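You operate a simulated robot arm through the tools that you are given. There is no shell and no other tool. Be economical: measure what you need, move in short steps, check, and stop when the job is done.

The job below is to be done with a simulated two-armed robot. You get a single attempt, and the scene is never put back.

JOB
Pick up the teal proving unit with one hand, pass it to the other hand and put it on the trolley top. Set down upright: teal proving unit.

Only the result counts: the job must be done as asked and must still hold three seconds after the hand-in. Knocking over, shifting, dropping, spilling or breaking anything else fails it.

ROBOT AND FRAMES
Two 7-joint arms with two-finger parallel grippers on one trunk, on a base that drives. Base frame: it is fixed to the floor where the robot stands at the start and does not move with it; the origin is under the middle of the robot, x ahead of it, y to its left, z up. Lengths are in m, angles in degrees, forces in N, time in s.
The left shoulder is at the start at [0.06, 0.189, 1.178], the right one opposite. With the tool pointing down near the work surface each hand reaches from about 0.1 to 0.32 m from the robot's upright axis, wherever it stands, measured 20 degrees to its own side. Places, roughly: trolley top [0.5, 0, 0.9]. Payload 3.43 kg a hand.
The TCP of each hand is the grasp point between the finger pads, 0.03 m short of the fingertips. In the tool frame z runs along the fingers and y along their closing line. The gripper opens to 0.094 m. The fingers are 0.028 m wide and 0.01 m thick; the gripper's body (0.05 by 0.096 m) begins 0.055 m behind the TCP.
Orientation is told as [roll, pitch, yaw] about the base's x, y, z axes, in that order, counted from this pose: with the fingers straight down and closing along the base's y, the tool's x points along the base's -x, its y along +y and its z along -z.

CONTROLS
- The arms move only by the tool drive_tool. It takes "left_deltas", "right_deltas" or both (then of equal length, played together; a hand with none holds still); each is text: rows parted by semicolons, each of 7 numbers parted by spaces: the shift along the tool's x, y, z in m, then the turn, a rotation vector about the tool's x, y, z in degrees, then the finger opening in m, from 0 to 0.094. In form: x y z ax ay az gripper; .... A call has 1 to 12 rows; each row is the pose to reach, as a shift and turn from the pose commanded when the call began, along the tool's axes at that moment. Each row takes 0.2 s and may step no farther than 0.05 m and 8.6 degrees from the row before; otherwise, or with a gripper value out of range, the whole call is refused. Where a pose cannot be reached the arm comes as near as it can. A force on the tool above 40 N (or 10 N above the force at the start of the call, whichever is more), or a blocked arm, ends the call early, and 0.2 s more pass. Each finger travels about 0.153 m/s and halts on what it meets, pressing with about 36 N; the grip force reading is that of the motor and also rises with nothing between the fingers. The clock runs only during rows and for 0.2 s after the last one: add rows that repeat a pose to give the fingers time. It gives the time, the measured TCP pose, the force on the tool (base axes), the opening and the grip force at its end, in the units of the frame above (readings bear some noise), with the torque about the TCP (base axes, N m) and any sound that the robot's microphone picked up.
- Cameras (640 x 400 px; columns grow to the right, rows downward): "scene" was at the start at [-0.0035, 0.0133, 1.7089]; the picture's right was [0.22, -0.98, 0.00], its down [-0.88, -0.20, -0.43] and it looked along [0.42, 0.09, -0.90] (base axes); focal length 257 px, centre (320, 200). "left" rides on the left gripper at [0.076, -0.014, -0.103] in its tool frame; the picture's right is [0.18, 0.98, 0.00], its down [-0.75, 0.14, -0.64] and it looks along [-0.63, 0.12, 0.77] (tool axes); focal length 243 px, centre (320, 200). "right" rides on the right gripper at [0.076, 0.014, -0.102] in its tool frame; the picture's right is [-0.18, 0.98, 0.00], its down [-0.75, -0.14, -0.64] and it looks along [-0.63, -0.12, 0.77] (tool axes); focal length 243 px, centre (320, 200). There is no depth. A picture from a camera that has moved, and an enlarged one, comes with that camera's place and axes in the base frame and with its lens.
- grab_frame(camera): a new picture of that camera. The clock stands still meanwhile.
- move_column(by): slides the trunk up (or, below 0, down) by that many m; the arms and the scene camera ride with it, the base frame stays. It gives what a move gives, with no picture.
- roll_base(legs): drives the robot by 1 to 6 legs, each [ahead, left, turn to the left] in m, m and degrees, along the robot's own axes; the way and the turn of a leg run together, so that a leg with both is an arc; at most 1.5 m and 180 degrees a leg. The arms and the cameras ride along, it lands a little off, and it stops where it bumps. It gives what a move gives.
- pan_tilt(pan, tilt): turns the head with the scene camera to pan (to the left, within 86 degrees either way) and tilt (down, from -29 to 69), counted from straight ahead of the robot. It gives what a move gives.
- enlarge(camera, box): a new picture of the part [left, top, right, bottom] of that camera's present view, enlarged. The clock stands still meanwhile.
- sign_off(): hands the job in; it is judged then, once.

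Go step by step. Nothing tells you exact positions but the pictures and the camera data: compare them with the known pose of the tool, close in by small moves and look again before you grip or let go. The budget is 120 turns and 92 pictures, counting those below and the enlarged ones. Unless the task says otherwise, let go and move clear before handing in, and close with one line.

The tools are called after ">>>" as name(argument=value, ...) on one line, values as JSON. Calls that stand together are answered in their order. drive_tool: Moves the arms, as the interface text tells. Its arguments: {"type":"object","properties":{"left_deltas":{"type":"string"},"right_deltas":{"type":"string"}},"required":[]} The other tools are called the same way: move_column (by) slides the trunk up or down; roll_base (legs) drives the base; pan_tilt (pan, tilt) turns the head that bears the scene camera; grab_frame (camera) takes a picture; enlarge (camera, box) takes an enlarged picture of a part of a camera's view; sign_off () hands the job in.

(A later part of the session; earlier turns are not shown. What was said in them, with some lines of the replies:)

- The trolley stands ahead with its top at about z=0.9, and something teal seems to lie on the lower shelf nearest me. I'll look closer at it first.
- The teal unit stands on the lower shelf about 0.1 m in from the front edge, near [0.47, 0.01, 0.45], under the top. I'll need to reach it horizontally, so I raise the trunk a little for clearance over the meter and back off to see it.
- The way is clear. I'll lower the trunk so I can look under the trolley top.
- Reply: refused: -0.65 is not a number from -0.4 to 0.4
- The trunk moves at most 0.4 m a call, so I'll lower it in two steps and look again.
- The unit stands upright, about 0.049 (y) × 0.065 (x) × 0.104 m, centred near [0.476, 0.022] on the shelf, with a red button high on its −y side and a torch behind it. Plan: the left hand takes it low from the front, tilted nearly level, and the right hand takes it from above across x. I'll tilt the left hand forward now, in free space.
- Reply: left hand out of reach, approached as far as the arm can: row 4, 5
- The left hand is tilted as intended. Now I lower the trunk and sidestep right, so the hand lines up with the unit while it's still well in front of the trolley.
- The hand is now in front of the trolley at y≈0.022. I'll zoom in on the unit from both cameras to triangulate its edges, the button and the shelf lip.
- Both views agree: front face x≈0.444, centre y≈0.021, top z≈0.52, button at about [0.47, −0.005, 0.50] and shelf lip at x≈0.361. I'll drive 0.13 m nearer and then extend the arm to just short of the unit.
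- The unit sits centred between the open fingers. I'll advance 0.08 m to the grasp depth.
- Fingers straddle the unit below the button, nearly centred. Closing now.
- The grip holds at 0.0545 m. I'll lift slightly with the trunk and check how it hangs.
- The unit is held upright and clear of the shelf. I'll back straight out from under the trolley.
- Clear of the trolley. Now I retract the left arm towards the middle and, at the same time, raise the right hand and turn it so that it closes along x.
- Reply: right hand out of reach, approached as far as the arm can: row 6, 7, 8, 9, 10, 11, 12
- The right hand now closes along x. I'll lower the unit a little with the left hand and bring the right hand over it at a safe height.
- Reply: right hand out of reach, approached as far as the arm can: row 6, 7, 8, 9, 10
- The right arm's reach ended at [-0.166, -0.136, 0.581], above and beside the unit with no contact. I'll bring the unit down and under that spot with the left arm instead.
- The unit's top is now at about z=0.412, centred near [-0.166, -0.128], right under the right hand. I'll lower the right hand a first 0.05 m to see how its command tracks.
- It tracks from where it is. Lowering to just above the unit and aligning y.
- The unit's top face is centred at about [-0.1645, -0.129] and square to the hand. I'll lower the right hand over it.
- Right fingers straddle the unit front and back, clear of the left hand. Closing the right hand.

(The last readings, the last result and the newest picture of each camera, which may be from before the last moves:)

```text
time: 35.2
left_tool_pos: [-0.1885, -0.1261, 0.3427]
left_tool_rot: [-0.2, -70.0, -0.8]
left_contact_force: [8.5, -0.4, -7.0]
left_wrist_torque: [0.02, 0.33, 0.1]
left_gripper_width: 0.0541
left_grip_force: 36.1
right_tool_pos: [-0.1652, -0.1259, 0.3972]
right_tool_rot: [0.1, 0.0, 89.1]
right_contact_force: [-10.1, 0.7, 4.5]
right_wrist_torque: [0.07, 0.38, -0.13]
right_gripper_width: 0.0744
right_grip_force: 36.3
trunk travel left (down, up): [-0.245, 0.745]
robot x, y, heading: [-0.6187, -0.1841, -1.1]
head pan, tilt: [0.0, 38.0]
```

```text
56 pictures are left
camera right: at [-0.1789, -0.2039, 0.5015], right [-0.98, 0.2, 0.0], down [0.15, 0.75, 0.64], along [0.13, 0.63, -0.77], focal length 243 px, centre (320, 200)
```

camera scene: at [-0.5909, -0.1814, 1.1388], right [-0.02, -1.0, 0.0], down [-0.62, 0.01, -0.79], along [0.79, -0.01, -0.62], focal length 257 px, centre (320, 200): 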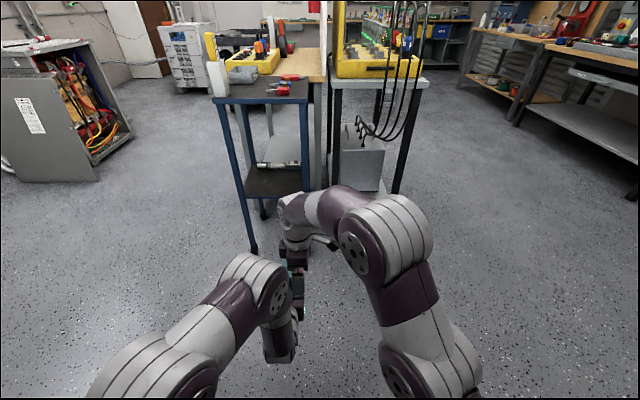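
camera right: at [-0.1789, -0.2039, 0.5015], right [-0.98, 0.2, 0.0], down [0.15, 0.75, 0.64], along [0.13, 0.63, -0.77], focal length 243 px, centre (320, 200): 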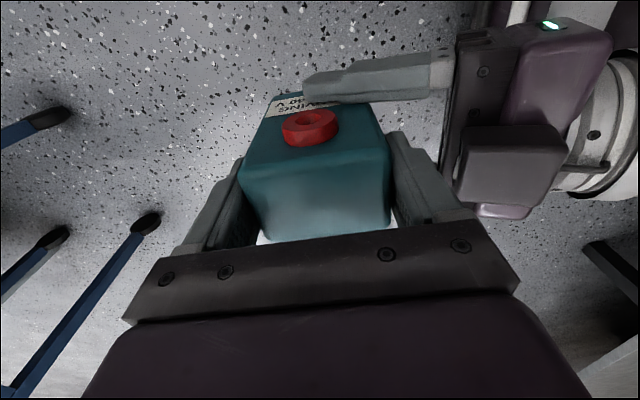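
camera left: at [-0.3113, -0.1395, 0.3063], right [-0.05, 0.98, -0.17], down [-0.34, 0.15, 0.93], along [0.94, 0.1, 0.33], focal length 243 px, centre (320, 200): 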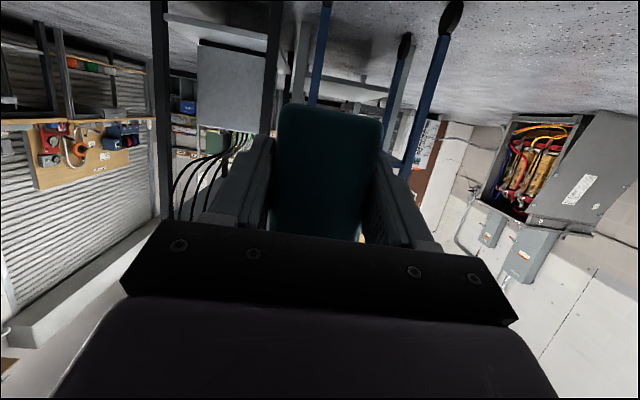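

Both hands hold the unit. Now I open the left hand and withdraw it straight back.

>>> drive_tool(left_deltas="0 0 0 0 0 0 0.06; 0 0 0 0 0 0 0.075; 0 0 0 0 0 0 0.094; 0 0 0 0 0 0 0.094")

>>> drive_tool(left_deltas="0.0103 0 -0.0282 0 0 0 0.094; 0.0205 0 -0.0564 0 0 0 0.094; 0.0308 0 -0.0846 0 0 0 0.094; 0.041 0 -0.1128 0 0 0 0.094; 0.041 0.03 -0.1128 0 0 0 0.094; 0.041 0.06 -0.1128 0 0 0 0.094; 0.041 0.09 -0.1128 0 0 0 0.094; 0.041 0.12 -0.1128 0 0 0 0.094; 0.041 0.12 -0.1128 0 0 0 0.094")

>>> grab_frame(camera="right")

>>> grab_frame(camera="scene")

```text
time: 36.2
left_tool_pos: [-0.1886, -0.1264, 0.3436]
left_tool_rot: [0.0, -70.0, -0.9]
left_contact_force: [1.1, -0.1, 0.9]
left_wrist_torque: [0.02, -0.02, -0.01]
left_gripper_width: 0.0942
left_grip_force: 0.1
right_tool_pos: [-0.1633, -0.1273, 0.3983]
right_tool_rot: [0.0, 0.0, 89.0]
right_contact_force: [0.4, 0.0, -0.5]
right_wrist_torque: [-0.02, 0.01, 0.01]
right_gripper_width: 0.0743
right_grip_force: 36.6
trunk travel left (down, up): [-0.245, 0.745]
robot x, y, heading: [-0.6114, -0.1824, -0.9]
head pan, tilt: [0.0, 38.0]
```

```text
time: 37.1
left_tool_pos: [-0.2481, -0.0773, 0.3526]
left_tool_rot: [-11.5, -71.5, 24.4]
left_contact_force: [0.1, -0.2, 0.1]
left_wrist_torque: [0.0, 0.01, 0.03]
left_gripper_width: 0.0941
left_grip_force: 0.1
right_tool_pos: [-0.1637, -0.128, 0.3975]
right_tool_rot: [0.0, 0.0, 89.0]
right_contact_force: [0.2, 0.3, 0.2]
right_wrist_torque: [-0.01, 0.02, 0.01]
right_gripper_width: 0.0741
right_grip_force: 36.0
trunk travel left (down, up): [-0.245, 0.745]
robot x, y, heading: [-0.6133, -0.1778, -1.0]
head pan, tilt: [0.0, 38.0]
stopped in row 4 (left hand): the arm was blocked; the commanded pose is now the measured one
```

```text
55 pictures are left
camera right: at [-0.1789, -0.204, 0.5013], right [-0.98, 0.2, 0.0], down [0.15, 0.75, 0.64], along [0.13, 0.63, -0.77], focal length 243 px, centre (320, 200)
```

right: 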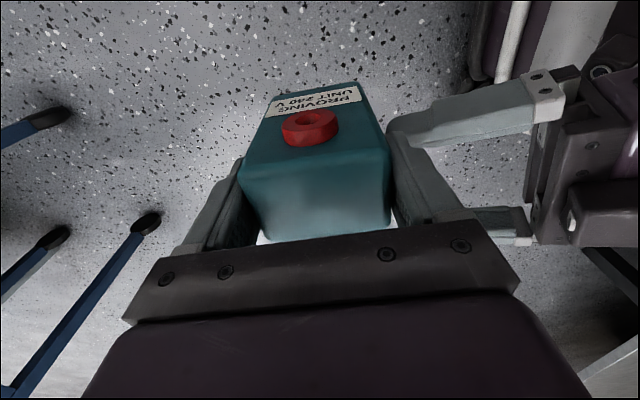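

```text
54 pictures are left
camera scene: at [-0.5912, -0.1817, 1.1388], right [-0.02, -1.0, 0.0], down [-0.62, 0.01, -0.79], along [0.79, -0.01, -0.62], focal length 257 px, centre (320, 200)
```

scene: 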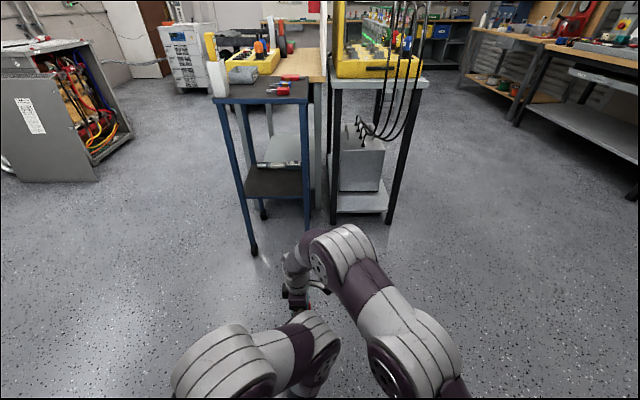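

The unit is safely in the right hand; the left arm was blocked close to the body after 0.06 m. I'll move the right hand forward out of the left fingers instead.

>>> drive_tool(right_deltas="0 -0.025 0 0 0 0 0.03; 0 -0.05 0 0 0 0 0.03; 0 -0.075 0 0 0 0 0.03; 0 -0.075 0 0 0 0 0.03")

>>> grab_frame(camera="right")

>>> grab_frame(camera="left")

```text
time: 38.1
left_tool_pos: [-0.2494, -0.0783, 0.3534]
left_tool_rot: [-11.7, -71.6, 24.5]
left_contact_force: [-0.7, -0.2, -0.5]
left_wrist_torque: [0.0, 0.0, 0.0]
left_gripper_width: 0.0938
left_grip_force: 0.1
right_tool_pos: [-0.0871, -0.1286, 0.3972]
right_tool_rot: [0.1, 0.0, 89.1]
right_contact_force: [0.0, 0.4, -0.7]
right_wrist_torque: [0.01, 0.01, -0.01]
right_gripper_width: 0.0741
right_grip_force: 36.3
trunk travel left (down, up): [-0.245, 0.745]
robot x, y, heading: [-0.6145, -0.1828, -1.0]
head pan, tilt: [0.0, 38.0]
```

```text
53 pictures are left
camera right: at [-0.1032, -0.2057, 0.5008], right [-0.98, 0.2, 0.0], down [0.15, 0.75, 0.64], along [0.13, 0.63, -0.77], focal length 243 px, centre (320, 200)
```

right: 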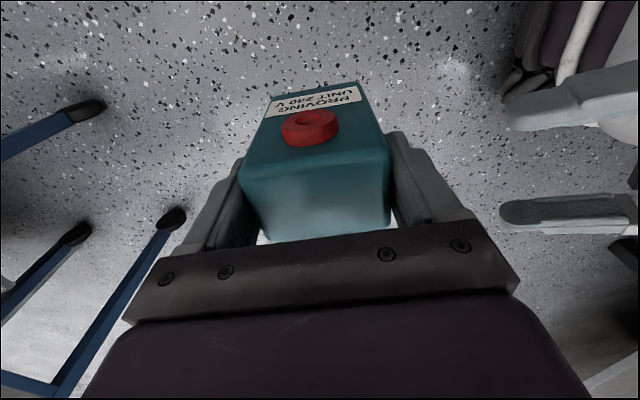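

```text
52 pictures are left
camera left: at [-0.3626, -0.1229, 0.3127], right [-0.28, 0.93, -0.24], down [-0.41, 0.11, 0.9], along [0.87, 0.35, 0.35], focal length 243 px, centre (320, 200)
```

left: 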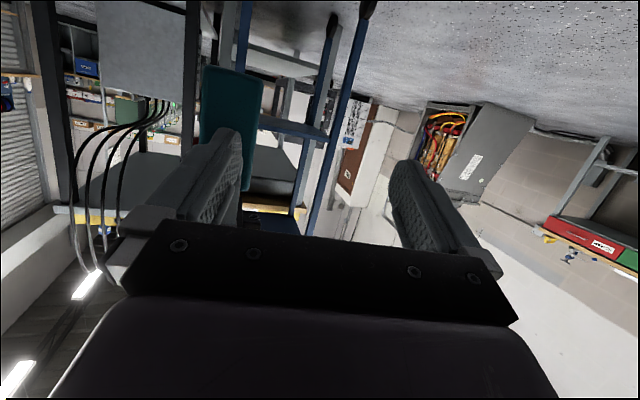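

Handed over cleanly. I'll tuck the left hand out to the left, then raise the trunk to lift the unit well above the trolley top.

>>> drive_tool(left_deltas="0 0.03 0.012 0 0 0 0.094; 0 0.06 0.024 0 0 0 0.094; 0 0.09 0.036 0 0 0 0.094; 0 0.12 0.048 0 0 0 0.094; 0 0.15 0.06 0 0 0 0.094; 0 0.18 0.07 0 0 0 0.094")

>>> move_column(by=0.36)

>>> move_column(by=0.35)

>>> pan_tilt(pan=10, tilt=55)

>>> grab_frame(camera="scene")

>>> grab_frame(camera="right")

```text
time: 39.5
left_tool_pos: [-0.2242, 0.1124, 0.3194]
left_tool_rot: [-10.9, -71.4, 23.6]
left_contact_force: [0.5, -0.1, 0.4]
left_wrist_torque: [-0.03, -0.03, -0.02]
left_gripper_width: 0.0945
left_grip_force: 0.1
right_tool_pos: [-0.0895, -0.1284, 0.3982]
right_tool_rot: [0.0, 0.1, 89.1]
right_contact_force: [-0.4, 0.1, 0.2]
right_wrist_torque: [0.0, 0.02, 0.0]
right_gripper_width: 0.074
right_grip_force: 35.9
trunk travel left (down, up): [-0.245, 0.745]
robot x, y, heading: [-0.6166, -0.1789, -1.2]
head pan, tilt: [0.0, 38.0]
```

```text
time: 43.0
left_tool_pos: [-0.2248, 0.1121, 0.6791]
left_tool_rot: [-10.9, -71.5, 23.7]
left_contact_force: [-0.3, 0.9, -0.5]
left_wrist_torque: [0.04, 0.0, -0.01]
left_gripper_width: 0.0939
left_grip_force: 0.0
right_tool_pos: [-0.089, -0.128, 0.7576]
right_tool_rot: [0.0, -0.1, 89.0]
right_contact_force: [-0.3, 0.2, -3.1]
right_wrist_torque: [0.03, -0.01, 0.0]
right_gripper_width: 0.0742
right_grip_force: 35.9
trunk travel left (down, up): [-0.605, 0.385]
robot x, y, heading: [-0.6137, -0.1858, -1.0]
head pan, tilt: [0.0, 38.0]
```

```text
time: 46.5
left_tool_pos: [-0.2243, 0.1117, 1.0285]
left_tool_rot: [-10.9, -71.4, 23.7]
left_contact_force: [-0.2, -1.1, 0.6]
left_wrist_torque: [-0.01, -0.04, 0.0]
left_gripper_width: 0.094
left_grip_force: 0.0
right_tool_pos: [-0.088, -0.1283, 1.1084]
right_tool_rot: [0.0, -0.1, 89.2]
right_contact_force: [-1.0, 0.2, -2.8]
right_wrist_torque: [0.01, -0.01, 0.02]
right_gripper_width: 0.074
right_grip_force: 36.1
trunk travel left (down, up): [-0.955, 0.035]
robot x, y, heading: [-0.6144, -0.181, -1.0]
head pan, tilt: [0.0, 38.0]
```

```text
time: 47.2
left_tool_pos: [-0.2241, 0.1113, 1.0289]
left_tool_rot: [-10.9, -71.4, 23.7]
left_contact_force: [-0.1, 0.0, 0.4]
left_wrist_torque: [0.01, 0.01, 0.02]
left_gripper_width: 0.094
left_grip_force: 0.1
right_tool_pos: [-0.0874, -0.1276, 1.1079]
right_tool_rot: [0.1, 0.0, 89.1]
right_contact_force: [0.7, -0.6, -1.8]
right_wrist_torque: [0.01, 0.0, -0.01]
right_gripper_width: 0.0744
right_grip_force: 35.1
trunk travel left (down, up): [-0.955, 0.035]
robot x, y, heading: [-0.6143, -0.1836, -0.7]
head pan, tilt: [10.0, 55.0]
```

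```text
51 pictures are left
camera scene: at [-0.6059, -0.1688, 1.8252], right [0.16, -0.99, 0.0], down [-0.81, -0.13, -0.57], along [0.57, 0.09, -0.82], focal length 257 px, centre (320, 200)
```

scene: 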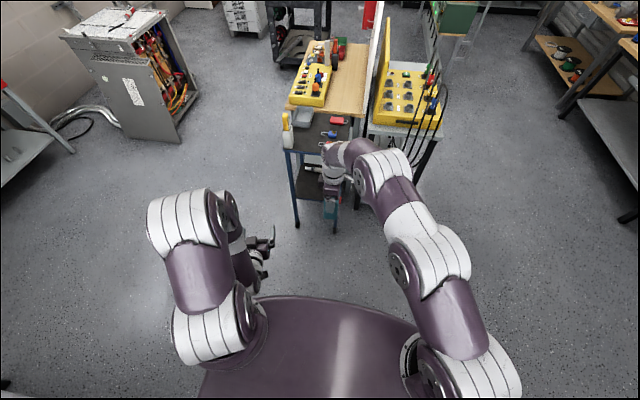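

```text
50 pictures are left
camera right: at [-0.1032, -0.2055, 1.2108], right [-0.98, 0.2, 0.0], down [0.15, 0.75, 0.64], along [0.13, 0.63, -0.77], focal length 243 px, centre (320, 200)
```

right: 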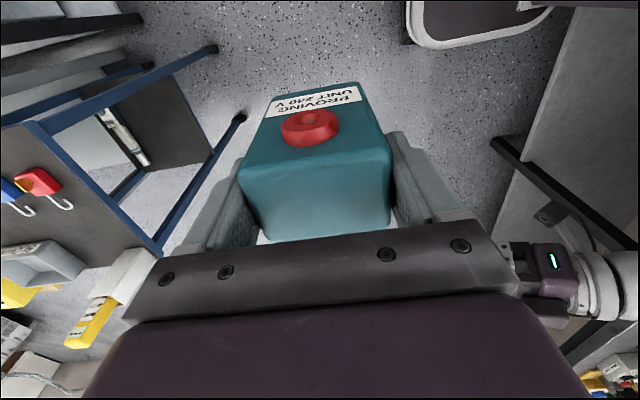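

The unit hangs with its bottom at about z=1.016. I'll sidestep left and drive forward, stopping a bit short to check the free spot on the trolley top.

>>> roll_base(legs=[[0, 0.193, 0.8], [0.4, 0, 0]])

>>> grab_frame(camera="scene")

>>> grab_frame(camera="right")

>>> grab_frame(camera="left")

```text
time: 50.9
left_tool_pos: [0.169, 0.3104, 1.0294]
left_tool_rot: [-11.1, -71.4, 24.6]
left_contact_force: [-0.2, 0.6, -0.6]
left_wrist_torque: [0.0, -0.01, 0.01]
left_gripper_width: 0.0942
left_grip_force: 0.1
right_tool_pos: [0.3093, 0.0719, 1.1086]
right_tool_rot: [0.0, 0.0, 90.1]
right_contact_force: [0.1, 0.6, -1.8]
right_wrist_torque: [-0.03, -0.01, 0.02]
right_gripper_width: 0.0738
right_grip_force: 36.0
trunk travel left (down, up): [-0.955, 0.035]
robot x, y, heading: [-0.2136, 0.0078, 0.2]
head pan, tilt: [10.0, 55.0]
```

```text
49 pictures are left
camera scene: at [-0.2077, 0.0242, 1.8251], right [0.17, -0.98, 0.0], down [-0.81, -0.14, -0.57], along [0.57, 0.1, -0.82], focal length 257 px, centre (320, 200)
```

scene: 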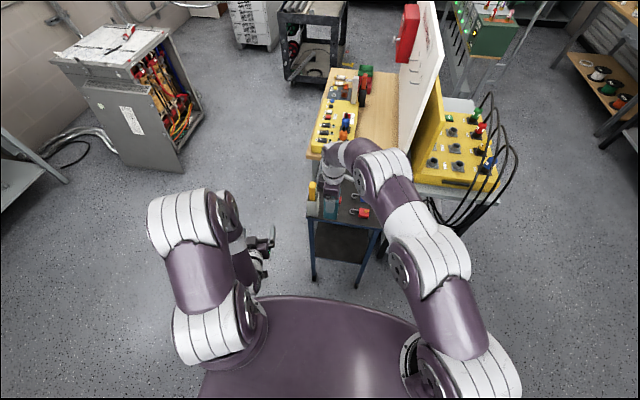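

```text
48 pictures are left
camera right: at [0.2961, -0.0046, 1.2114], right [-0.98, 0.18, 0.0], down [0.14, 0.75, 0.64], along [0.12, 0.63, -0.77], focal length 243 px, centre (320, 200)
```

right: 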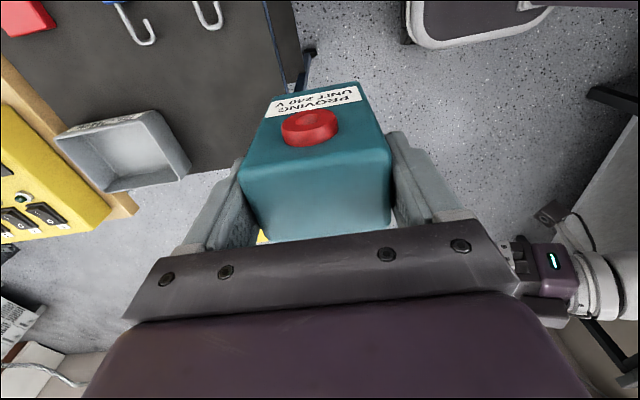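

```text
47 pictures are left
camera left: at [0.057, 0.2636, 0.9895], right [-0.29, 0.93, -0.23], down [-0.41, 0.1, 0.91], along [0.86, 0.36, 0.35], focal length 243 px, centre (320, 200)
```

left: 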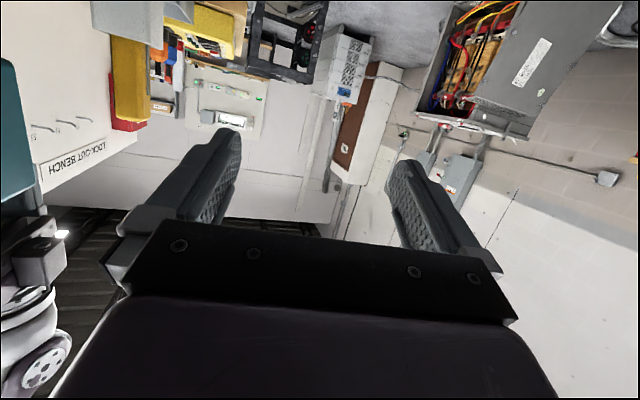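

The area between pouch, tray and padlock shackles is free: I'll aim for [0.41, 0.055]. Driving the last 0.1 m with a small sidestep.

>>> roll_base(legs=[[0.1, -0.016, 0]])

>>> grab_frame(camera="right")

>>> enlarge(camera="scene", box=[270, 120, 430, 260])

```text
time: 52.0
left_tool_pos: [0.2673, 0.2955, 1.0294]
left_tool_rot: [-11.1, -71.5, 24.9]
left_contact_force: [-0.5, 0.2, 0.0]
left_wrist_torque: [-0.03, 0.02, 0.02]
left_gripper_width: 0.094
left_grip_force: 0.1
right_tool_pos: [0.4062, 0.0582, 1.1081]
right_tool_rot: [-0.1, 0.0, 90.2]
right_contact_force: [0.1, 1.7, -3.4]
right_wrist_torque: [-0.02, -0.03, -0.01]
right_gripper_width: 0.0741
right_grip_force: 35.8
trunk travel left (down, up): [-0.955, 0.035]
robot x, y, heading: [-0.1149, -0.0067, 0.3]
head pan, tilt: [10.0, 55.0]
```

```text
46 pictures are left
camera right: at [0.3933, -0.0191, 1.2119], right [-0.98, 0.18, 0.0], down [0.14, 0.75, 0.64], along [0.12, 0.63, -0.77], focal length 243 px, centre (320, 200)
```

right: 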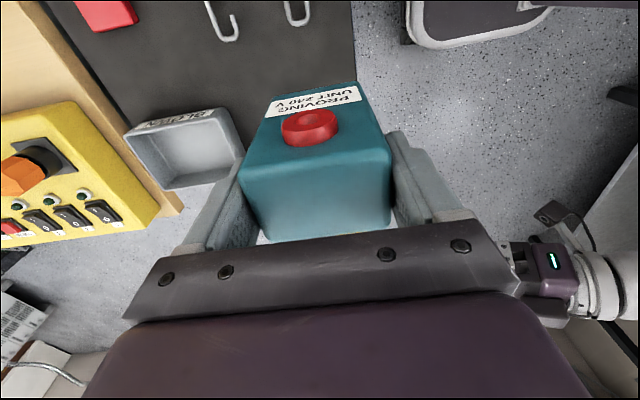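

```text
2.86 times, centred on (350, 190) of scene
camera zoom: at [-0.1111, 0.0085, 1.8252], right [0.18, -0.98, 0.0], down [-0.81, -0.14, -0.57], along [0.57, 0.1, -0.82], focal length 735 px, centre (234, 229)
```

zoom: 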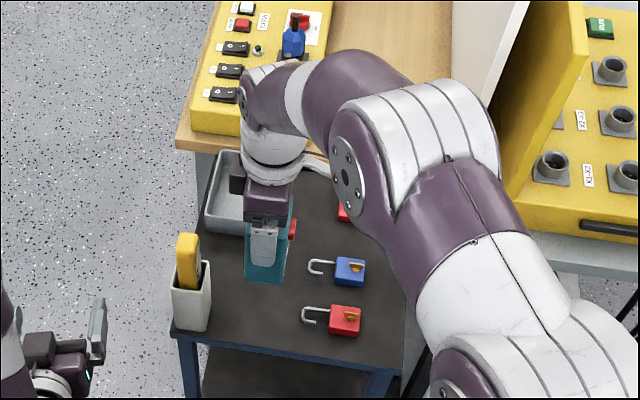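

The unit hangs over the free spot with clearance all round. I'll lower the trunk to just above the surface.

>>> move_column(by=-0.095)

>>> enlarge(camera="scene", box=[270, 120, 430, 260])

>>> grab_frame(camera="left")

```text
time: 53.3
left_tool_pos: [0.2685, 0.2939, 0.934]
left_tool_rot: [-10.9, -71.4, 24.8]
left_contact_force: [0.6, -0.2, 0.1]
left_wrist_torque: [0.03, -0.02, -0.01]
left_gripper_width: 0.0938
left_grip_force: 0.0
right_tool_pos: [0.4095, 0.058, 1.0119]
right_tool_rot: [0.0, -0.1, 90.3]
right_contact_force: [0.9, 0.5, -3.4]
right_wrist_torque: [0.03, 0.01, -0.01]
right_gripper_width: 0.0743
right_grip_force: 36.0
trunk travel left (down, up): [-0.86, 0.13]
robot x, y, heading: [-0.1169, -0.0084, 0.3]
head pan, tilt: [10.0, 55.0]
```

```text
2.86 times, centred on (350, 190) of scene
camera zoom: at [-0.1071, 0.008, 1.7301], right [0.18, -0.98, 0.0], down [-0.81, -0.14, -0.57], along [0.56, 0.1, -0.82], focal length 735 px, centre (234, 229)
```

zoom: 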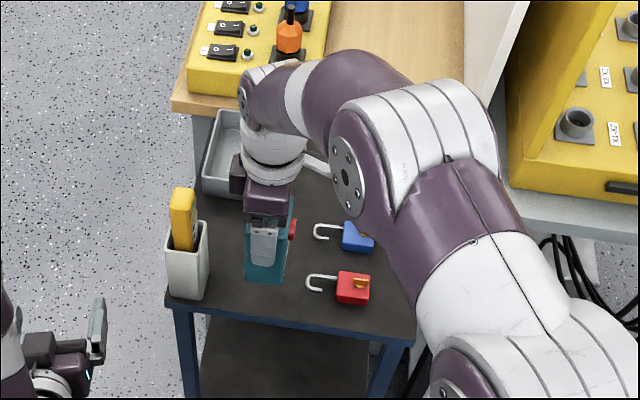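

```text
43 pictures are left
camera left: at [0.1556, 0.2481, 0.8942], right [-0.3, 0.93, -0.23], down [-0.41, 0.1, 0.91], along [0.86, 0.37, 0.35], focal length 243 px, centre (320, 200)
```

left: 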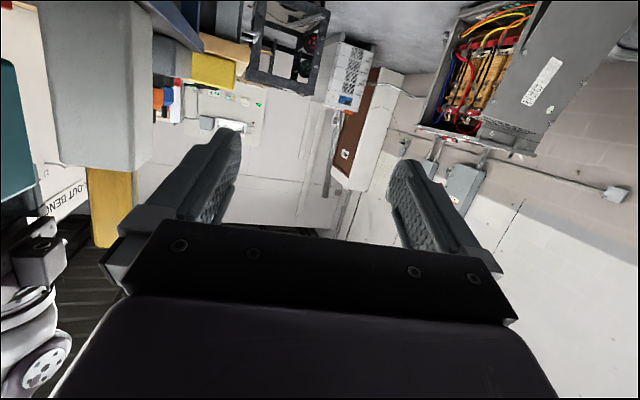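

By calculation the bottom is about 0.01–0.02 m above the surface. I'll descend in small steps, watching the force.

>>> drive_tool(right_deltas="0 0 0.003 0 0 0 0.03; 0 0 0.006 0 0 0 0.03; 0 0 0.009 0 0 0 0.03; 0 0 0.009 0 0 0 0.03")

```text
time: 54.3
left_tool_pos: [0.2679, 0.2953, 0.9331]
left_tool_rot: [-10.9, -71.3, 24.8]
left_contact_force: [0.4, -0.9, 0.4]
left_wrist_torque: [0.01, -0.02, 0.0]
left_gripper_width: 0.0939
left_grip_force: 0.1
right_tool_pos: [0.4086, 0.0587, 1.0031]
right_tool_rot: [0.0, 0.0, 90.2]
right_contact_force: [0.6, -0.2, -3.1]
right_wrist_torque: [-0.02, 0.02, -0.02]
right_gripper_width: 0.0743
right_grip_force: 35.7
trunk travel left (down, up): [-0.86, 0.13]
robot x, y, heading: [-0.116, -0.0023, 0.3]
head pan, tilt: [10.0, 55.0]
```

>>> drive_tool(right_deltas="0 0 0.002 0 0 0 0.03; 0 0 0.004 0 0 0 0.03; 0 0 0.006 0 0 0 0.03; 0 0 0.006 0 0 0 0.03")

```text
time: 55.3
left_tool_pos: [0.2677, 0.2948, 0.9334]
left_tool_rot: [-11.1, -71.4, 24.8]
left_contact_force: [-0.5, 0.2, -0.2]
left_wrist_torque: [-0.01, -0.02, 0.02]
left_gripper_width: 0.0941
left_grip_force: 0.0
right_tool_pos: [0.409, 0.0586, 0.9965]
right_tool_rot: [0.0, 0.0, 90.2]
right_contact_force: [-0.2, 0.3, -2.9]
right_wrist_torque: [-0.01, 0.03, 0.01]
right_gripper_width: 0.0742
right_grip_force: 35.6
trunk travel left (down, up): [-0.86, 0.13]
robot x, y, heading: [-0.1146, -0.0038, 0.3]
head pan, tilt: [10.0, 55.0]
```

No contact yet; continuing in smaller steps.

>>> drive_tool(right_deltas="0 0 0.0015 0 0 0 0.03; 0 0 0.003 0 0 0 0.03; 0 0 0.003 0 0 0 0.03")

>>> enlarge(camera="scene", box=[310, 180, 370, 230])

```text
time: 56.1
left_tool_pos: [0.2692, 0.295, 0.9349]
left_tool_rot: [-11.0, -71.5, 24.8]
left_contact_force: [0.4, -0.3, -0.1]
left_wrist_torque: [0.02, -0.03, -0.02]
left_gripper_width: 0.0939
left_grip_force: 0.1
right_tool_pos: [0.4085, 0.0572, 0.9939]
right_tool_rot: [0.0, 0.1, 90.2]
right_contact_force: [-0.2, -0.5, -1.7]
right_wrist_torque: [0.0, 0.02, -0.04]
right_gripper_width: 0.0739
right_grip_force: 35.8
trunk travel left (down, up): [-0.86, 0.13]
robot x, y, heading: [-0.1157, -0.0042, 0.5]
head pan, tilt: [10.0, 55.0]
```

```text
8.00 times, centred on (340, 205) of scene
camera zoom: at [-0.1079, 0.0082, 1.7301], right [0.18, -0.98, 0.0], down [-0.81, -0.14, -0.57], along [0.56, 0.1, -0.82], focal length 2058 px, centre (160, 160)
```

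zoom: 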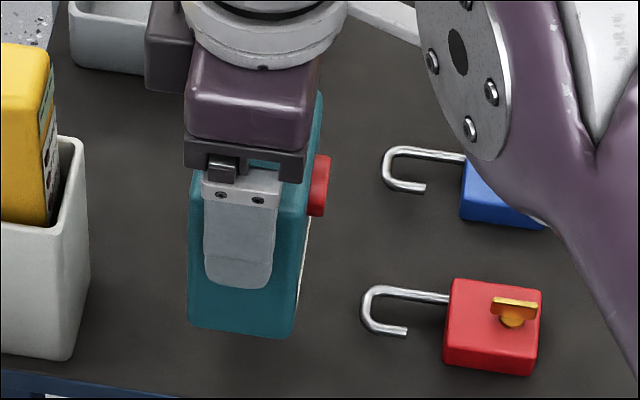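

>>> drive_tool(right_deltas="0 0 0.001 0 0 0 0.03; 0 0 0.002 0 0 0 0.03; 0 0 0.002 0 0 0 0.03")

```text
time: 56.9
left_tool_pos: [0.2677, 0.2956, 0.9343]
left_tool_rot: [-11.0, -71.4, 24.9]
left_contact_force: [0.9, 0.0, 0.6]
left_wrist_torque: [0.01, -0.01, 0.0]
left_gripper_width: 0.0942
left_grip_force: 0.1
right_tool_pos: [0.4087, 0.0585, 0.9936]
right_tool_rot: [0.0, 0.1, 90.1]
right_contact_force: [-0.2, -0.2, -2.9]
right_wrist_torque: [0.04, 0.0, 0.03]
right_gripper_width: 0.0737
right_grip_force: 36.1
trunk travel left (down, up): [-0.86, 0.13]
robot x, y, heading: [-0.1187, -0.0041, 0.1]
head pan, tilt: [10.0, 55.0]
```

The force still shows only the unit's weight, so there's no contact yet. I'll keep stepping down.

>>> drive_tool(right_deltas="0 0 0.001 0 0 0 0.03; 0 0 0.002 0 0 0 0.03; 0 0 0.003 0 0 0 0.03; 0 0 0.003 0 0 0 0.03")

```text
time: 57.9
left_tool_pos: [0.2685, 0.2944, 0.9342]
left_tool_rot: [-11.0, -71.4, 24.8]
left_contact_force: [-0.4, 0.1, 0.3]
left_wrist_torque: [-0.02, 0.02, 0.03]
left_gripper_width: 0.0939
left_grip_force: 0.0
right_tool_pos: [0.4083, 0.0591, 0.9893]
right_tool_rot: [0.0, 0.0, 90.1]
right_contact_force: [-0.5, 0.7, -2.4]
right_wrist_torque: [-0.04, -0.02, 0.02]
right_gripper_width: 0.0742
right_grip_force: 35.6
trunk travel left (down, up): [-0.86, 0.13]
robot x, y, heading: [-0.1167, -0.0083, 0.3]
head pan, tilt: [10.0, 55.0]
```

>>> drive_tool(right_deltas="0 0 0.001 0 0 0 0.03; 0 0 0.002 0 0 0 0.03; 0 0 0.003 0 0 0 0.03; 0 0 0.003 0 0 0 0.03")

>>> enlarge(camera="scene", box=[310, 180, 370, 230])

```text
time: 58.9
left_tool_pos: [0.268, 0.2947, 0.9341]
left_tool_rot: [-11.0, -71.4, 24.8]
left_contact_force: [-0.8, -0.6, -0.6]
left_wrist_torque: [0.02, -0.01, -0.02]
left_gripper_width: 0.0938
left_grip_force: 0.1
right_tool_pos: [0.4086, 0.0583, 0.9853]
right_tool_rot: [0.0, -0.1, 90.2]
right_contact_force: [-0.4, -0.5, -2.2]
right_wrist_torque: [0.0, 0.0, -0.01]
right_gripper_width: 0.0741
right_grip_force: 35.9
trunk travel left (down, up): [-0.86, 0.13]
robot x, y, heading: [-0.114, -0.0047, 0.3]
head pan, tilt: [10.0, 55.0]
```

```text
8.00 times, centred on (340, 205) of scene
camera zoom: at [-0.1079, 0.0082, 1.7301], right [0.18, -0.98, 0.0], down [-0.81, -0.14, -0.57], along [0.56, 0.1, -0.82], focal length 2058 px, centre (160, 160)
```

zoom: 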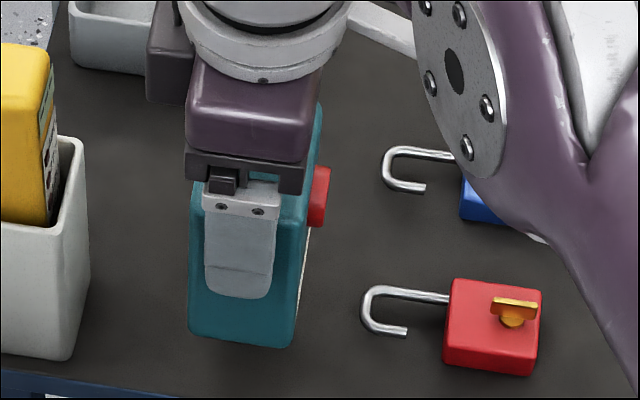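

>>> drive_tool(right_deltas="0 0 0.001 0 0 0 0.03; 0 0 0.002 0 0 0 0.03; 0 0 0.003 0 0 0 0.03; 0 0 0.004 0 0 0 0.03; 0 0 0.004 0 0 0 0.03")

```text
time: 60.1
left_tool_pos: [0.2676, 0.2948, 0.9344]
left_tool_rot: [-10.9, -71.4, 24.7]
left_contact_force: [-0.6, -0.8, 0.3]
left_wrist_torque: [0.04, -0.06, 0.0]
left_gripper_width: 0.0942
left_grip_force: 0.1
right_tool_pos: [0.4083, 0.0575, 0.9833]
right_tool_rot: [0.0, 0.0, 90.2]
right_contact_force: [0.4, 0.5, -3.2]
right_wrist_torque: [0.03, 0.01, -0.02]
right_gripper_width: 0.074
right_grip_force: 36.0
trunk travel left (down, up): [-0.86, 0.13]
robot x, y, heading: [-0.116, -0.0048, 0.2]
head pan, tilt: [10.0, 55.0]
```

The readings still show only its weight. The left wrist camera looks along the table surface, so I'll check the gap there.

>>> enlarge(camera="left", box=[0, 0, 120, 100])

```text
4.00 times, centred on (60, 50) of left
camera zoom: at [0.1552, 0.2482, 0.8942], right [-0.3, 0.93, -0.23], down [-0.41, 0.1, 0.91], along [0.86, 0.37, 0.35], focal length 970 px, centre (1360, 800)
```

zoom: 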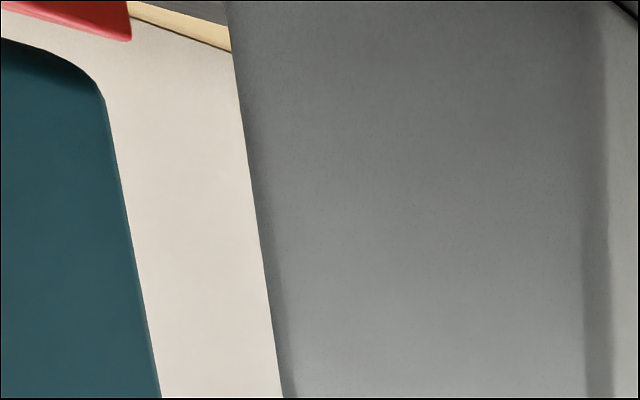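

The unit's bottom computes to about z=0.888, so the surface is probably a little below 0.9. Continuing down in small steps.

>>> drive_tool(right_deltas="0 0 0.001 0 0 0 0.03; 0 0 0.002 0 0 0 0.03; 0 0 0.003 0 0 0 0.03; 0 0 0.003 0 0 0 0.03")

```text
time: 61.1
left_tool_pos: [0.2688, 0.2949, 0.934]
left_tool_rot: [-10.9, -71.3, 24.8]
left_contact_force: [-0.5, 0.6, -0.2]
left_wrist_torque: [-0.01, 0.01, 0.02]
left_gripper_width: 0.094
left_grip_force: 0.1
right_tool_pos: [0.4096, 0.0574, 0.9803]
right_tool_rot: [0.0, -0.1, 90.2]
right_contact_force: [0.1, -0.8, -1.9]
right_wrist_torque: [-0.01, 0.02, -0.01]
right_gripper_width: 0.074
right_grip_force: 36.1
trunk travel left (down, up): [-0.86, 0.13]
robot x, y, heading: [-0.1165, -0.0053, 0.1]
head pan, tilt: [10.0, 55.0]
```

I'll turn the left hand a little so its camera sees the gap beneath the unit.

>>> drive_tool(left_deltas="0 0 0 6 5 0 0.094; 0 0 0 12 10 0 0.094; 0 0 0 18 15 0 0.094; 0 0 0 24 20 0 0.094; 0 0 0 24 20 0 0.094")

>>> grab_frame(camera="left")

```text
time: 62.3
left_tool_pos: [0.267, 0.295, 0.9351]
left_tool_rot: [-24.0, -52.4, 12.2]
left_contact_force: [-0.2, 0.8, -0.3]
left_wrist_torque: [-0.03, 0.0, -0.01]
left_gripper_width: 0.0942
left_grip_force: 0.1
right_tool_pos: [0.4098, 0.0582, 0.9801]
right_tool_rot: [0.0, 0.0, 90.1]
right_contact_force: [0.1, 0.5, -3.9]
right_wrist_torque: [-0.01, -0.01, 0.0]
right_gripper_width: 0.0743
right_grip_force: 36.1
trunk travel left (down, up): [-0.86, 0.13]
robot x, y, heading: [-0.1181, -0.005, 0.2]
head pan, tilt: [10.0, 55.0]
```

```text
39 pictures are left
camera left: at [0.1399, 0.2962, 0.9342], right [0.01, 0.92, -0.39], down [-0.04, 0.39, 0.92], along [1.0, 0.01, 0.04], focal length 243 px, centre (320, 200)
```

left: 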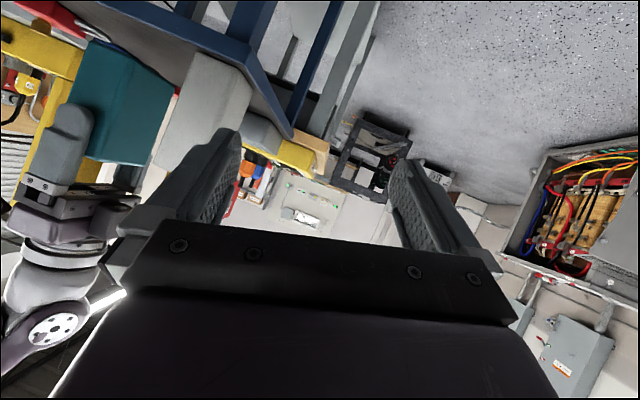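

>>> enlarge(camera="left", box=[50, 10, 250, 130])

```text
3.20 times, centred on (150, 70) of left
camera zoom: at [0.1399, 0.2962, 0.9342], right [0.01, 0.92, -0.39], down [-0.04, 0.39, 0.92], along [1.0, 0.01, 0.04], focal length 776 px, centre (864, 616)
```

zoom: 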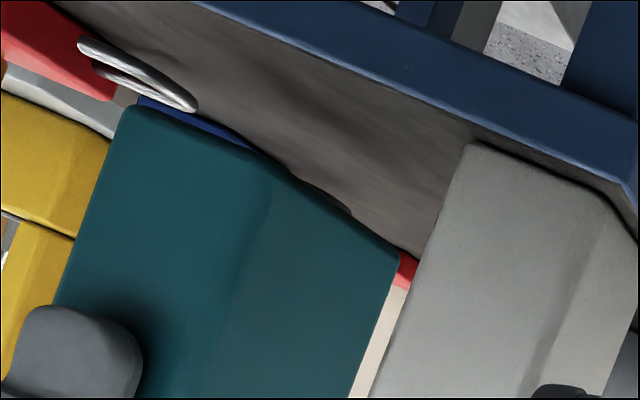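

The side view shows the trolley surface is really at about z=0.86 and the unit's bottom about 0.03 m above it. Lowering 0.018 m, then checking.

>>> drive_tool(right_deltas="0 0 0.006 0 0 0 0.03; 0 0 0.012 0 0 0 0.03; 0 0 0.018 0 0 0 0.03; 0 0 0.018 0 0 0 0.03")

>>> enlarge(camera="left", box=[50, 10, 250, 130])

```text
time: 63.3
left_tool_pos: [0.2672, 0.2946, 0.9342]
left_tool_rot: [-23.9, -52.4, 12.2]
left_contact_force: [-0.3, -0.6, 0.7]
left_wrist_torque: [0.03, 0.0, 0.04]
left_gripper_width: 0.0939
left_grip_force: 0.2
right_tool_pos: [0.4086, 0.0591, 0.9612]
right_tool_rot: [0.0, 0.1, 90.2]
right_contact_force: [1.0, 1.1, -2.8]
right_wrist_torque: [-0.02, 0.03, -0.02]
right_gripper_width: 0.0739
right_grip_force: 35.8
trunk travel left (down, up): [-0.86, 0.13]
robot x, y, heading: [-0.1188, -0.0063, 0.2]
head pan, tilt: [10.0, 55.0]
```

```text
3.20 times, centred on (150, 70) of left
camera zoom: at [0.14, 0.2963, 0.9341], right [0.01, 0.92, -0.39], down [-0.04, 0.39, 0.92], along [1.0, 0.01, 0.04], focal length 776 px, centre (864, 616)
```

zoom: 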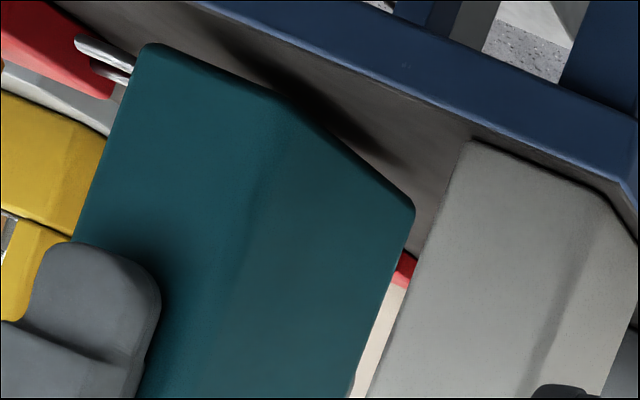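

The shadow is closing up: about 7–9 mm remain. I'll continue in small steps.

>>> drive_tool(right_deltas="0 0 0.002 0 0 0 0.03; 0 0 0.004 0 0 0 0.03; 0 0 0.006 0 0 0 0.03; 0 0 0.006 0 0 0 0.03")

>>> enlarge(camera="left", box=[50, 10, 250, 130])

```text
time: 64.3
left_tool_pos: [0.2677, 0.2952, 0.933]
left_tool_rot: [-23.9, -52.4, 12.2]
left_contact_force: [-0.1, 0.1, -0.2]
left_wrist_torque: [0.0, 0.02, -0.01]
left_gripper_width: 0.0941
left_grip_force: 0.1
right_tool_pos: [0.408, 0.0577, 0.9562]
right_tool_rot: [-0.1, 0.0, 90.2]
right_contact_force: [0.7, -0.7, -3.3]
right_wrist_torque: [0.01, -0.03, 0.01]
right_gripper_width: 0.0741
right_grip_force: 35.5
trunk travel left (down, up): [-0.86, 0.13]
robot x, y, heading: [-0.1147, -0.0051, 0.3]
head pan, tilt: [10.0, 55.0]
```

```text
3.20 times, centred on (150, 70) of left
camera zoom: at [0.14, 0.2963, 0.934], right [0.01, 0.92, -0.39], down [-0.04, 0.39, 0.92], along [1.0, 0.01, 0.04], focal length 776 px, centre (864, 616)
```

zoom: 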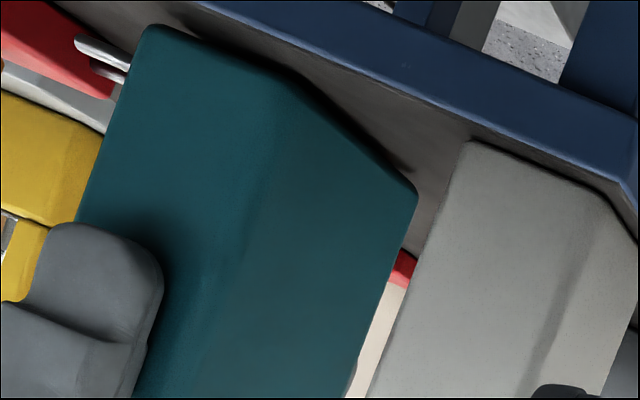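

A few millimetres remain.

>>> drive_tool(right_deltas="0 0 0.001 0 0 0 0.03; 0 0 0.002 0 0 0 0.03; 0 0 0.003 0 0 0 0.03; 0 0 0.003 0 0 0 0.03")

>>> enlarge(camera="left", box=[80, 0, 180, 80])

```text
time: 65.3
left_tool_pos: [0.2671, 0.2958, 0.9342]
left_tool_rot: [-23.8, -52.4, 12.2]
left_contact_force: [-0.4, 0.5, -0.3]
left_wrist_torque: [0.0, -0.02, 0.02]
left_gripper_width: 0.0942
left_grip_force: 0.1
right_tool_pos: [0.4076, 0.0578, 0.9545]
right_tool_rot: [-0.1, 0.0, 90.2]
right_contact_force: [-0.7, -0.9, 6.7]
right_wrist_torque: [-0.06, 0.39, 0.03]
right_gripper_width: 0.074
right_grip_force: 36.1
trunk travel left (down, up): [-0.86, 0.13]
robot x, y, heading: [-0.1137, -0.0058, 0.1]
head pan, tilt: [10.0, 55.0]
```

```text
5.00 times, centred on (130, 40) of left
camera zoom: at [0.1393, 0.2961, 0.9345], right [0.01, 0.92, -0.39], down [-0.04, 0.39, 0.92], along [1.0, 0.01, 0.04], focal length 1213 px, centre (1270, 1000)
```

zoom: 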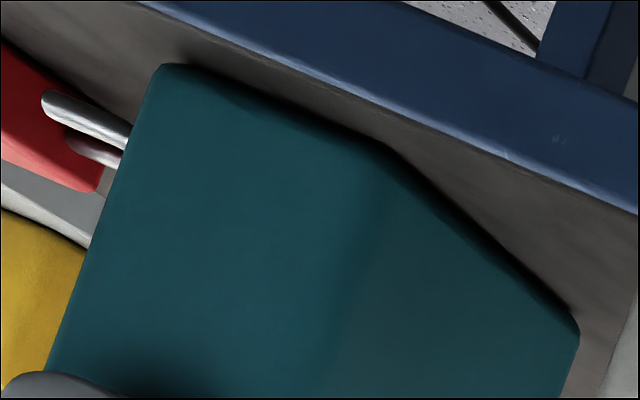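

The unit touches down (about 10 N of support force). I'll press half a millimetre to seat it and then open slowly.

>>> drive_tool(right_deltas="0 0 0.0007 0 0 0 0.03; 0 0 0.0007 0 0 0 0.072; 0 0 0.0007 0 0 0 0.076; 0 0 0.0007 0 0 0 0.08; 0 0 0.0007 0 0 0 0.088; 0 0 0.0007 0 0 0 0.094; 0 0 0.0007 0 0 0 0.094")

>>> grab_frame(camera="right")

>>> enlarge(camera="left", box=[0, 0, 200, 150])

```text
time: 66.9
left_tool_pos: [0.2683, 0.2968, 0.935]
left_tool_rot: [-23.9, -52.4, 12.2]
left_contact_force: [-0.3, 0.0, -0.8]
left_wrist_torque: [-0.01, 0.01, 0.0]
left_gripper_width: 0.0941
left_grip_force: 0.0
right_tool_pos: [0.4087, 0.0579, 0.9528]
right_tool_rot: [0.0, 0.0, 90.1]
right_contact_force: [-0.5, -0.6, 0.0]
right_wrist_torque: [0.01, -0.04, -0.01]
right_gripper_width: 0.0939
right_grip_force: 0.0
trunk travel left (down, up): [-0.86, 0.13]
robot x, y, heading: [-0.1157, -0.0031, 0.1]
head pan, tilt: [10.0, 55.0]
```

```text
34 pictures are left
camera right: at [0.3949, -0.0198, 1.0555], right [-0.98, 0.18, 0.0], down [0.14, 0.75, 0.64], along [0.12, 0.63, -0.77], focal length 243 px, centre (320, 200)
```

right: 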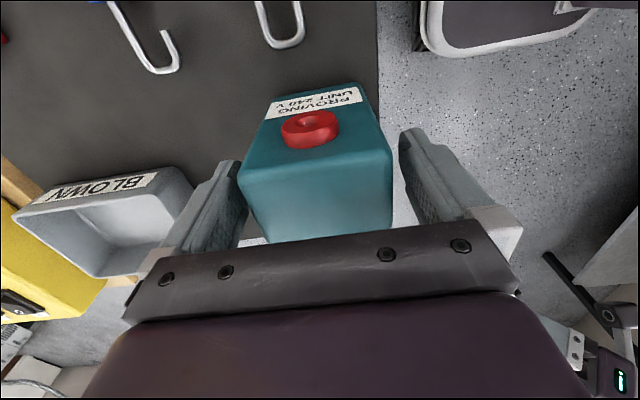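

```text
2.67 times, centred on (100, 75) of left
camera zoom: at [0.1397, 0.2963, 0.9342], right [0.01, 0.92, -0.39], down [-0.04, 0.39, 0.92], along [1.0, 0.01, 0.04], focal length 647 px, centre (907, 533)
```

zoom: 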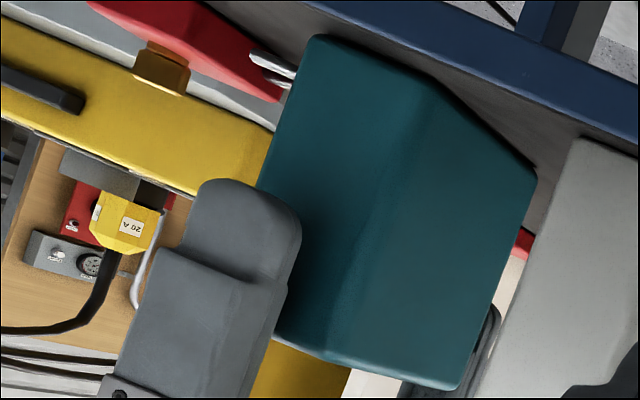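

It stands upright and released. I'll raise the hand straight up with the trunk and check.

>>> move_column(by=0.1)

>>> enlarge(camera="scene", box=[270, 120, 430, 260])

>>> grab_frame(camera="right")

```text
time: 68.3
left_tool_pos: [0.2682, 0.295, 1.0346]
left_tool_rot: [-23.9, -52.4, 12.2]
left_contact_force: [-0.5, 0.4, 0.4]
left_wrist_torque: [-0.01, 0.01, 0.01]
left_gripper_width: 0.0941
left_grip_force: 0.0
right_tool_pos: [0.4086, 0.0575, 1.052]
right_tool_rot: [0.1, 0.0, 90.2]
right_contact_force: [0.0, 0.6, 0.3]
right_wrist_torque: [-0.01, -0.02, -0.03]
right_gripper_width: 0.0938
right_grip_force: 0.1
trunk travel left (down, up): [-0.96, 0.03]
robot x, y, heading: [-0.1167, -0.0037, 0.4]
head pan, tilt: [10.0, 55.0]
```

```text
2.86 times, centred on (350, 190) of scene
camera zoom: at [-0.1081, 0.0082, 1.8301], right [0.18, -0.98, 0.0], down [-0.81, -0.14, -0.57], along [0.56, 0.1, -0.82], focal length 735 px, centre (234, 229)
```

zoom: 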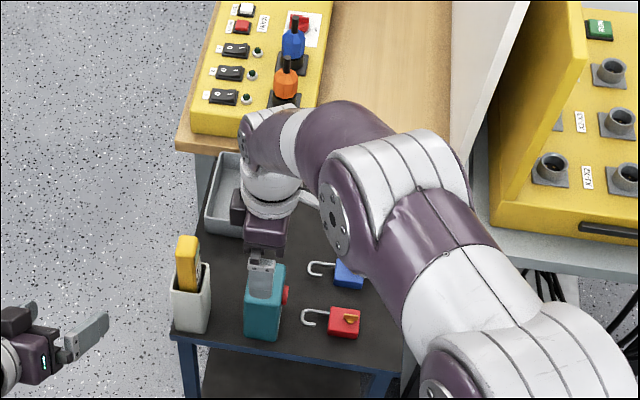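

```text
31 pictures are left
camera right: at [0.3951, -0.0198, 1.1553], right [-0.98, 0.18, 0.0], down [0.14, 0.75, 0.64], along [0.12, 0.63, -0.77], focal length 243 px, centre (320, 200)
```

right: 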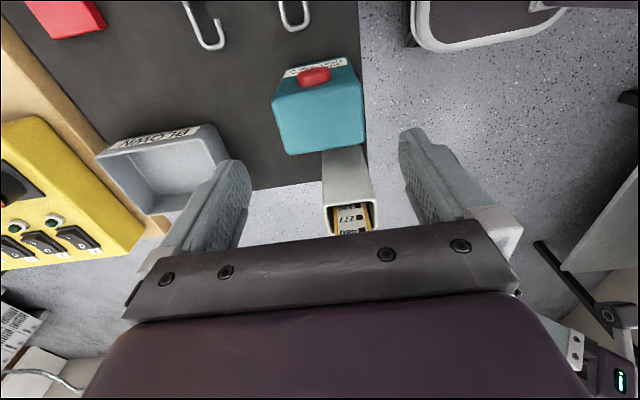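

The unit stands upright on the trolley top and the hand is above it, with nothing else moved. I'll back away for full clearance and take a last look.

>>> move_column(by=0.025)

>>> roll_base(legs=[[-0.3, 0, 0]])

>>> grab_frame(camera="scene")

>>> enlarge(camera="scene", box=[270, 80, 400, 200])

```text
time: 69.0
left_tool_pos: [0.2676, 0.2963, 1.0586]
left_tool_rot: [-23.8, -52.4, 12.2]
left_contact_force: [0.4, 0.1, -0.8]
left_wrist_torque: [-0.01, 0.01, 0.0]
left_gripper_width: 0.0939
left_grip_force: 0.1
right_tool_pos: [0.4077, 0.0578, 1.0772]
right_tool_rot: [0.0, 0.0, 90.2]
right_contact_force: [0.1, 0.0, -0.8]
right_wrist_torque: [0.02, -0.02, -0.02]
right_gripper_width: 0.0941
right_grip_force: 0.0
trunk travel left (down, up): [-0.985, 0.005]
robot x, y, heading: [-0.119, -0.0056, 0.2]
head pan, tilt: [10.0, 55.0]
```

```text
time: 71.0
left_tool_pos: [-0.0321, 0.2945, 1.0581]
left_tool_rot: [-23.9, -52.3, 12.0]
left_contact_force: [-0.7, 0.8, 0.0]
left_wrist_torque: [0.01, 0.03, 0.02]
left_gripper_width: 0.0939
left_grip_force: 0.0
right_tool_pos: [0.1073, 0.0568, 1.0761]
right_tool_rot: [0.1, -0.1, 90.1]
right_contact_force: [-1.0, 0.1, -0.8]
right_wrist_torque: [-0.01, 0.0, 0.01]
right_gripper_width: 0.0942
right_grip_force: 0.2
trunk travel left (down, up): [-0.985, 0.005]
robot x, y, heading: [-0.4189, -0.0079, -0.2]
head pan, tilt: [10.0, 55.0]
```

```text
30 pictures are left
camera scene: at [-0.4079, 0.0077, 1.8551], right [0.17, -0.98, 0.0], down [-0.81, -0.14, -0.57], along [0.56, 0.1, -0.82], focal length 257 px, centre (320, 200)
```

scene: 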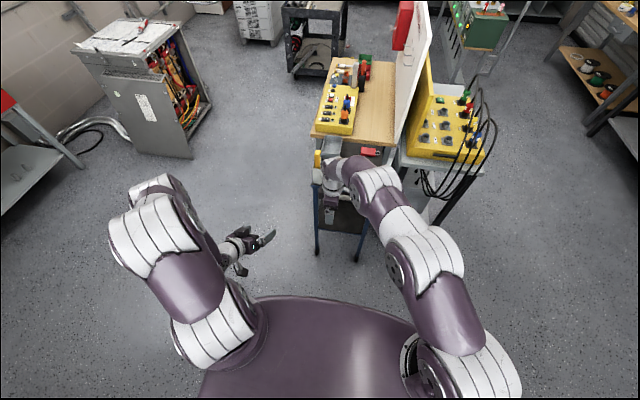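

```text
3.33 times, centred on (335, 140) of scene
camera zoom: at [-0.4079, 0.0077, 1.8551], right [0.17, -0.98, 0.0], down [-0.81, -0.14, -0.57], along [0.56, 0.1, -0.82], focal length 858 px, centre (270, 400)
```

zoom: 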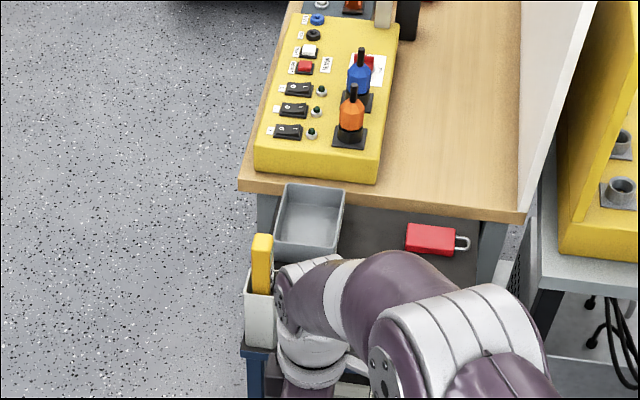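

The arm hides the unit in this view, so I'll sidestep right, clear of the trolley, for a final check.

>>> roll_base(legs=[[-0.15, -0.25, 0]])

>>> enlarge(camera="scene", box=[220, 60, 400, 200])

```text
time: 73.0
left_tool_pos: [-0.1809, 0.0469, 1.0583]
left_tool_rot: [-24.0, -52.3, 11.9]
left_contact_force: [-0.4, -0.2, -0.2]
left_wrist_torque: [0.0, 0.03, 0.0]
left_gripper_width: 0.0939
left_grip_force: 0.2
right_tool_pos: [-0.0417, -0.1908, 1.0757]
right_tool_rot: [0.0, 0.2, 89.9]
right_contact_force: [0.1, 0.3, -0.2]
right_wrist_torque: [0.0, -0.01, 0.02]
right_gripper_width: 0.0941
right_grip_force: 0.0
trunk travel left (down, up): [-0.985, 0.005]
robot x, y, heading: [-0.5659, -0.2527, -0.3]
head pan, tilt: [10.0, 55.0]
```

```text
2.86 times, centred on (310, 130) of scene
camera zoom: at [-0.5587, -0.2364, 1.8551], right [0.17, -0.99, 0.0], down [-0.81, -0.14, -0.57], along [0.56, 0.1, -0.82], focal length 735 px, centre (349, 400)
```

zoom: 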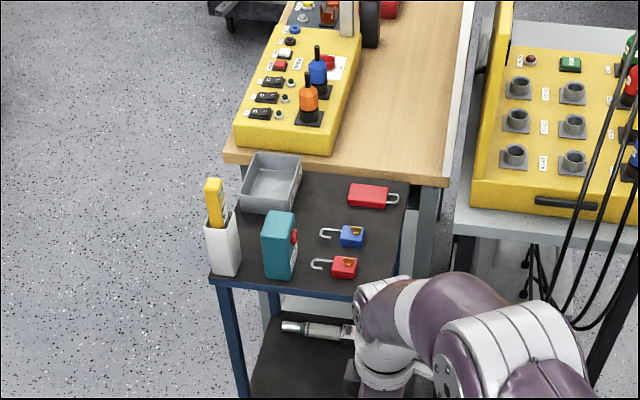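

The teal unit stands upright on the trolley top, everything else is in place and both hands are clear, so I'm handing in.

>>> sign_off()

```text
The job is handed in.
```

The teal proving unit was picked up by the left hand, passed to the right hand and set down upright on the trolley top; nothing else was moved.
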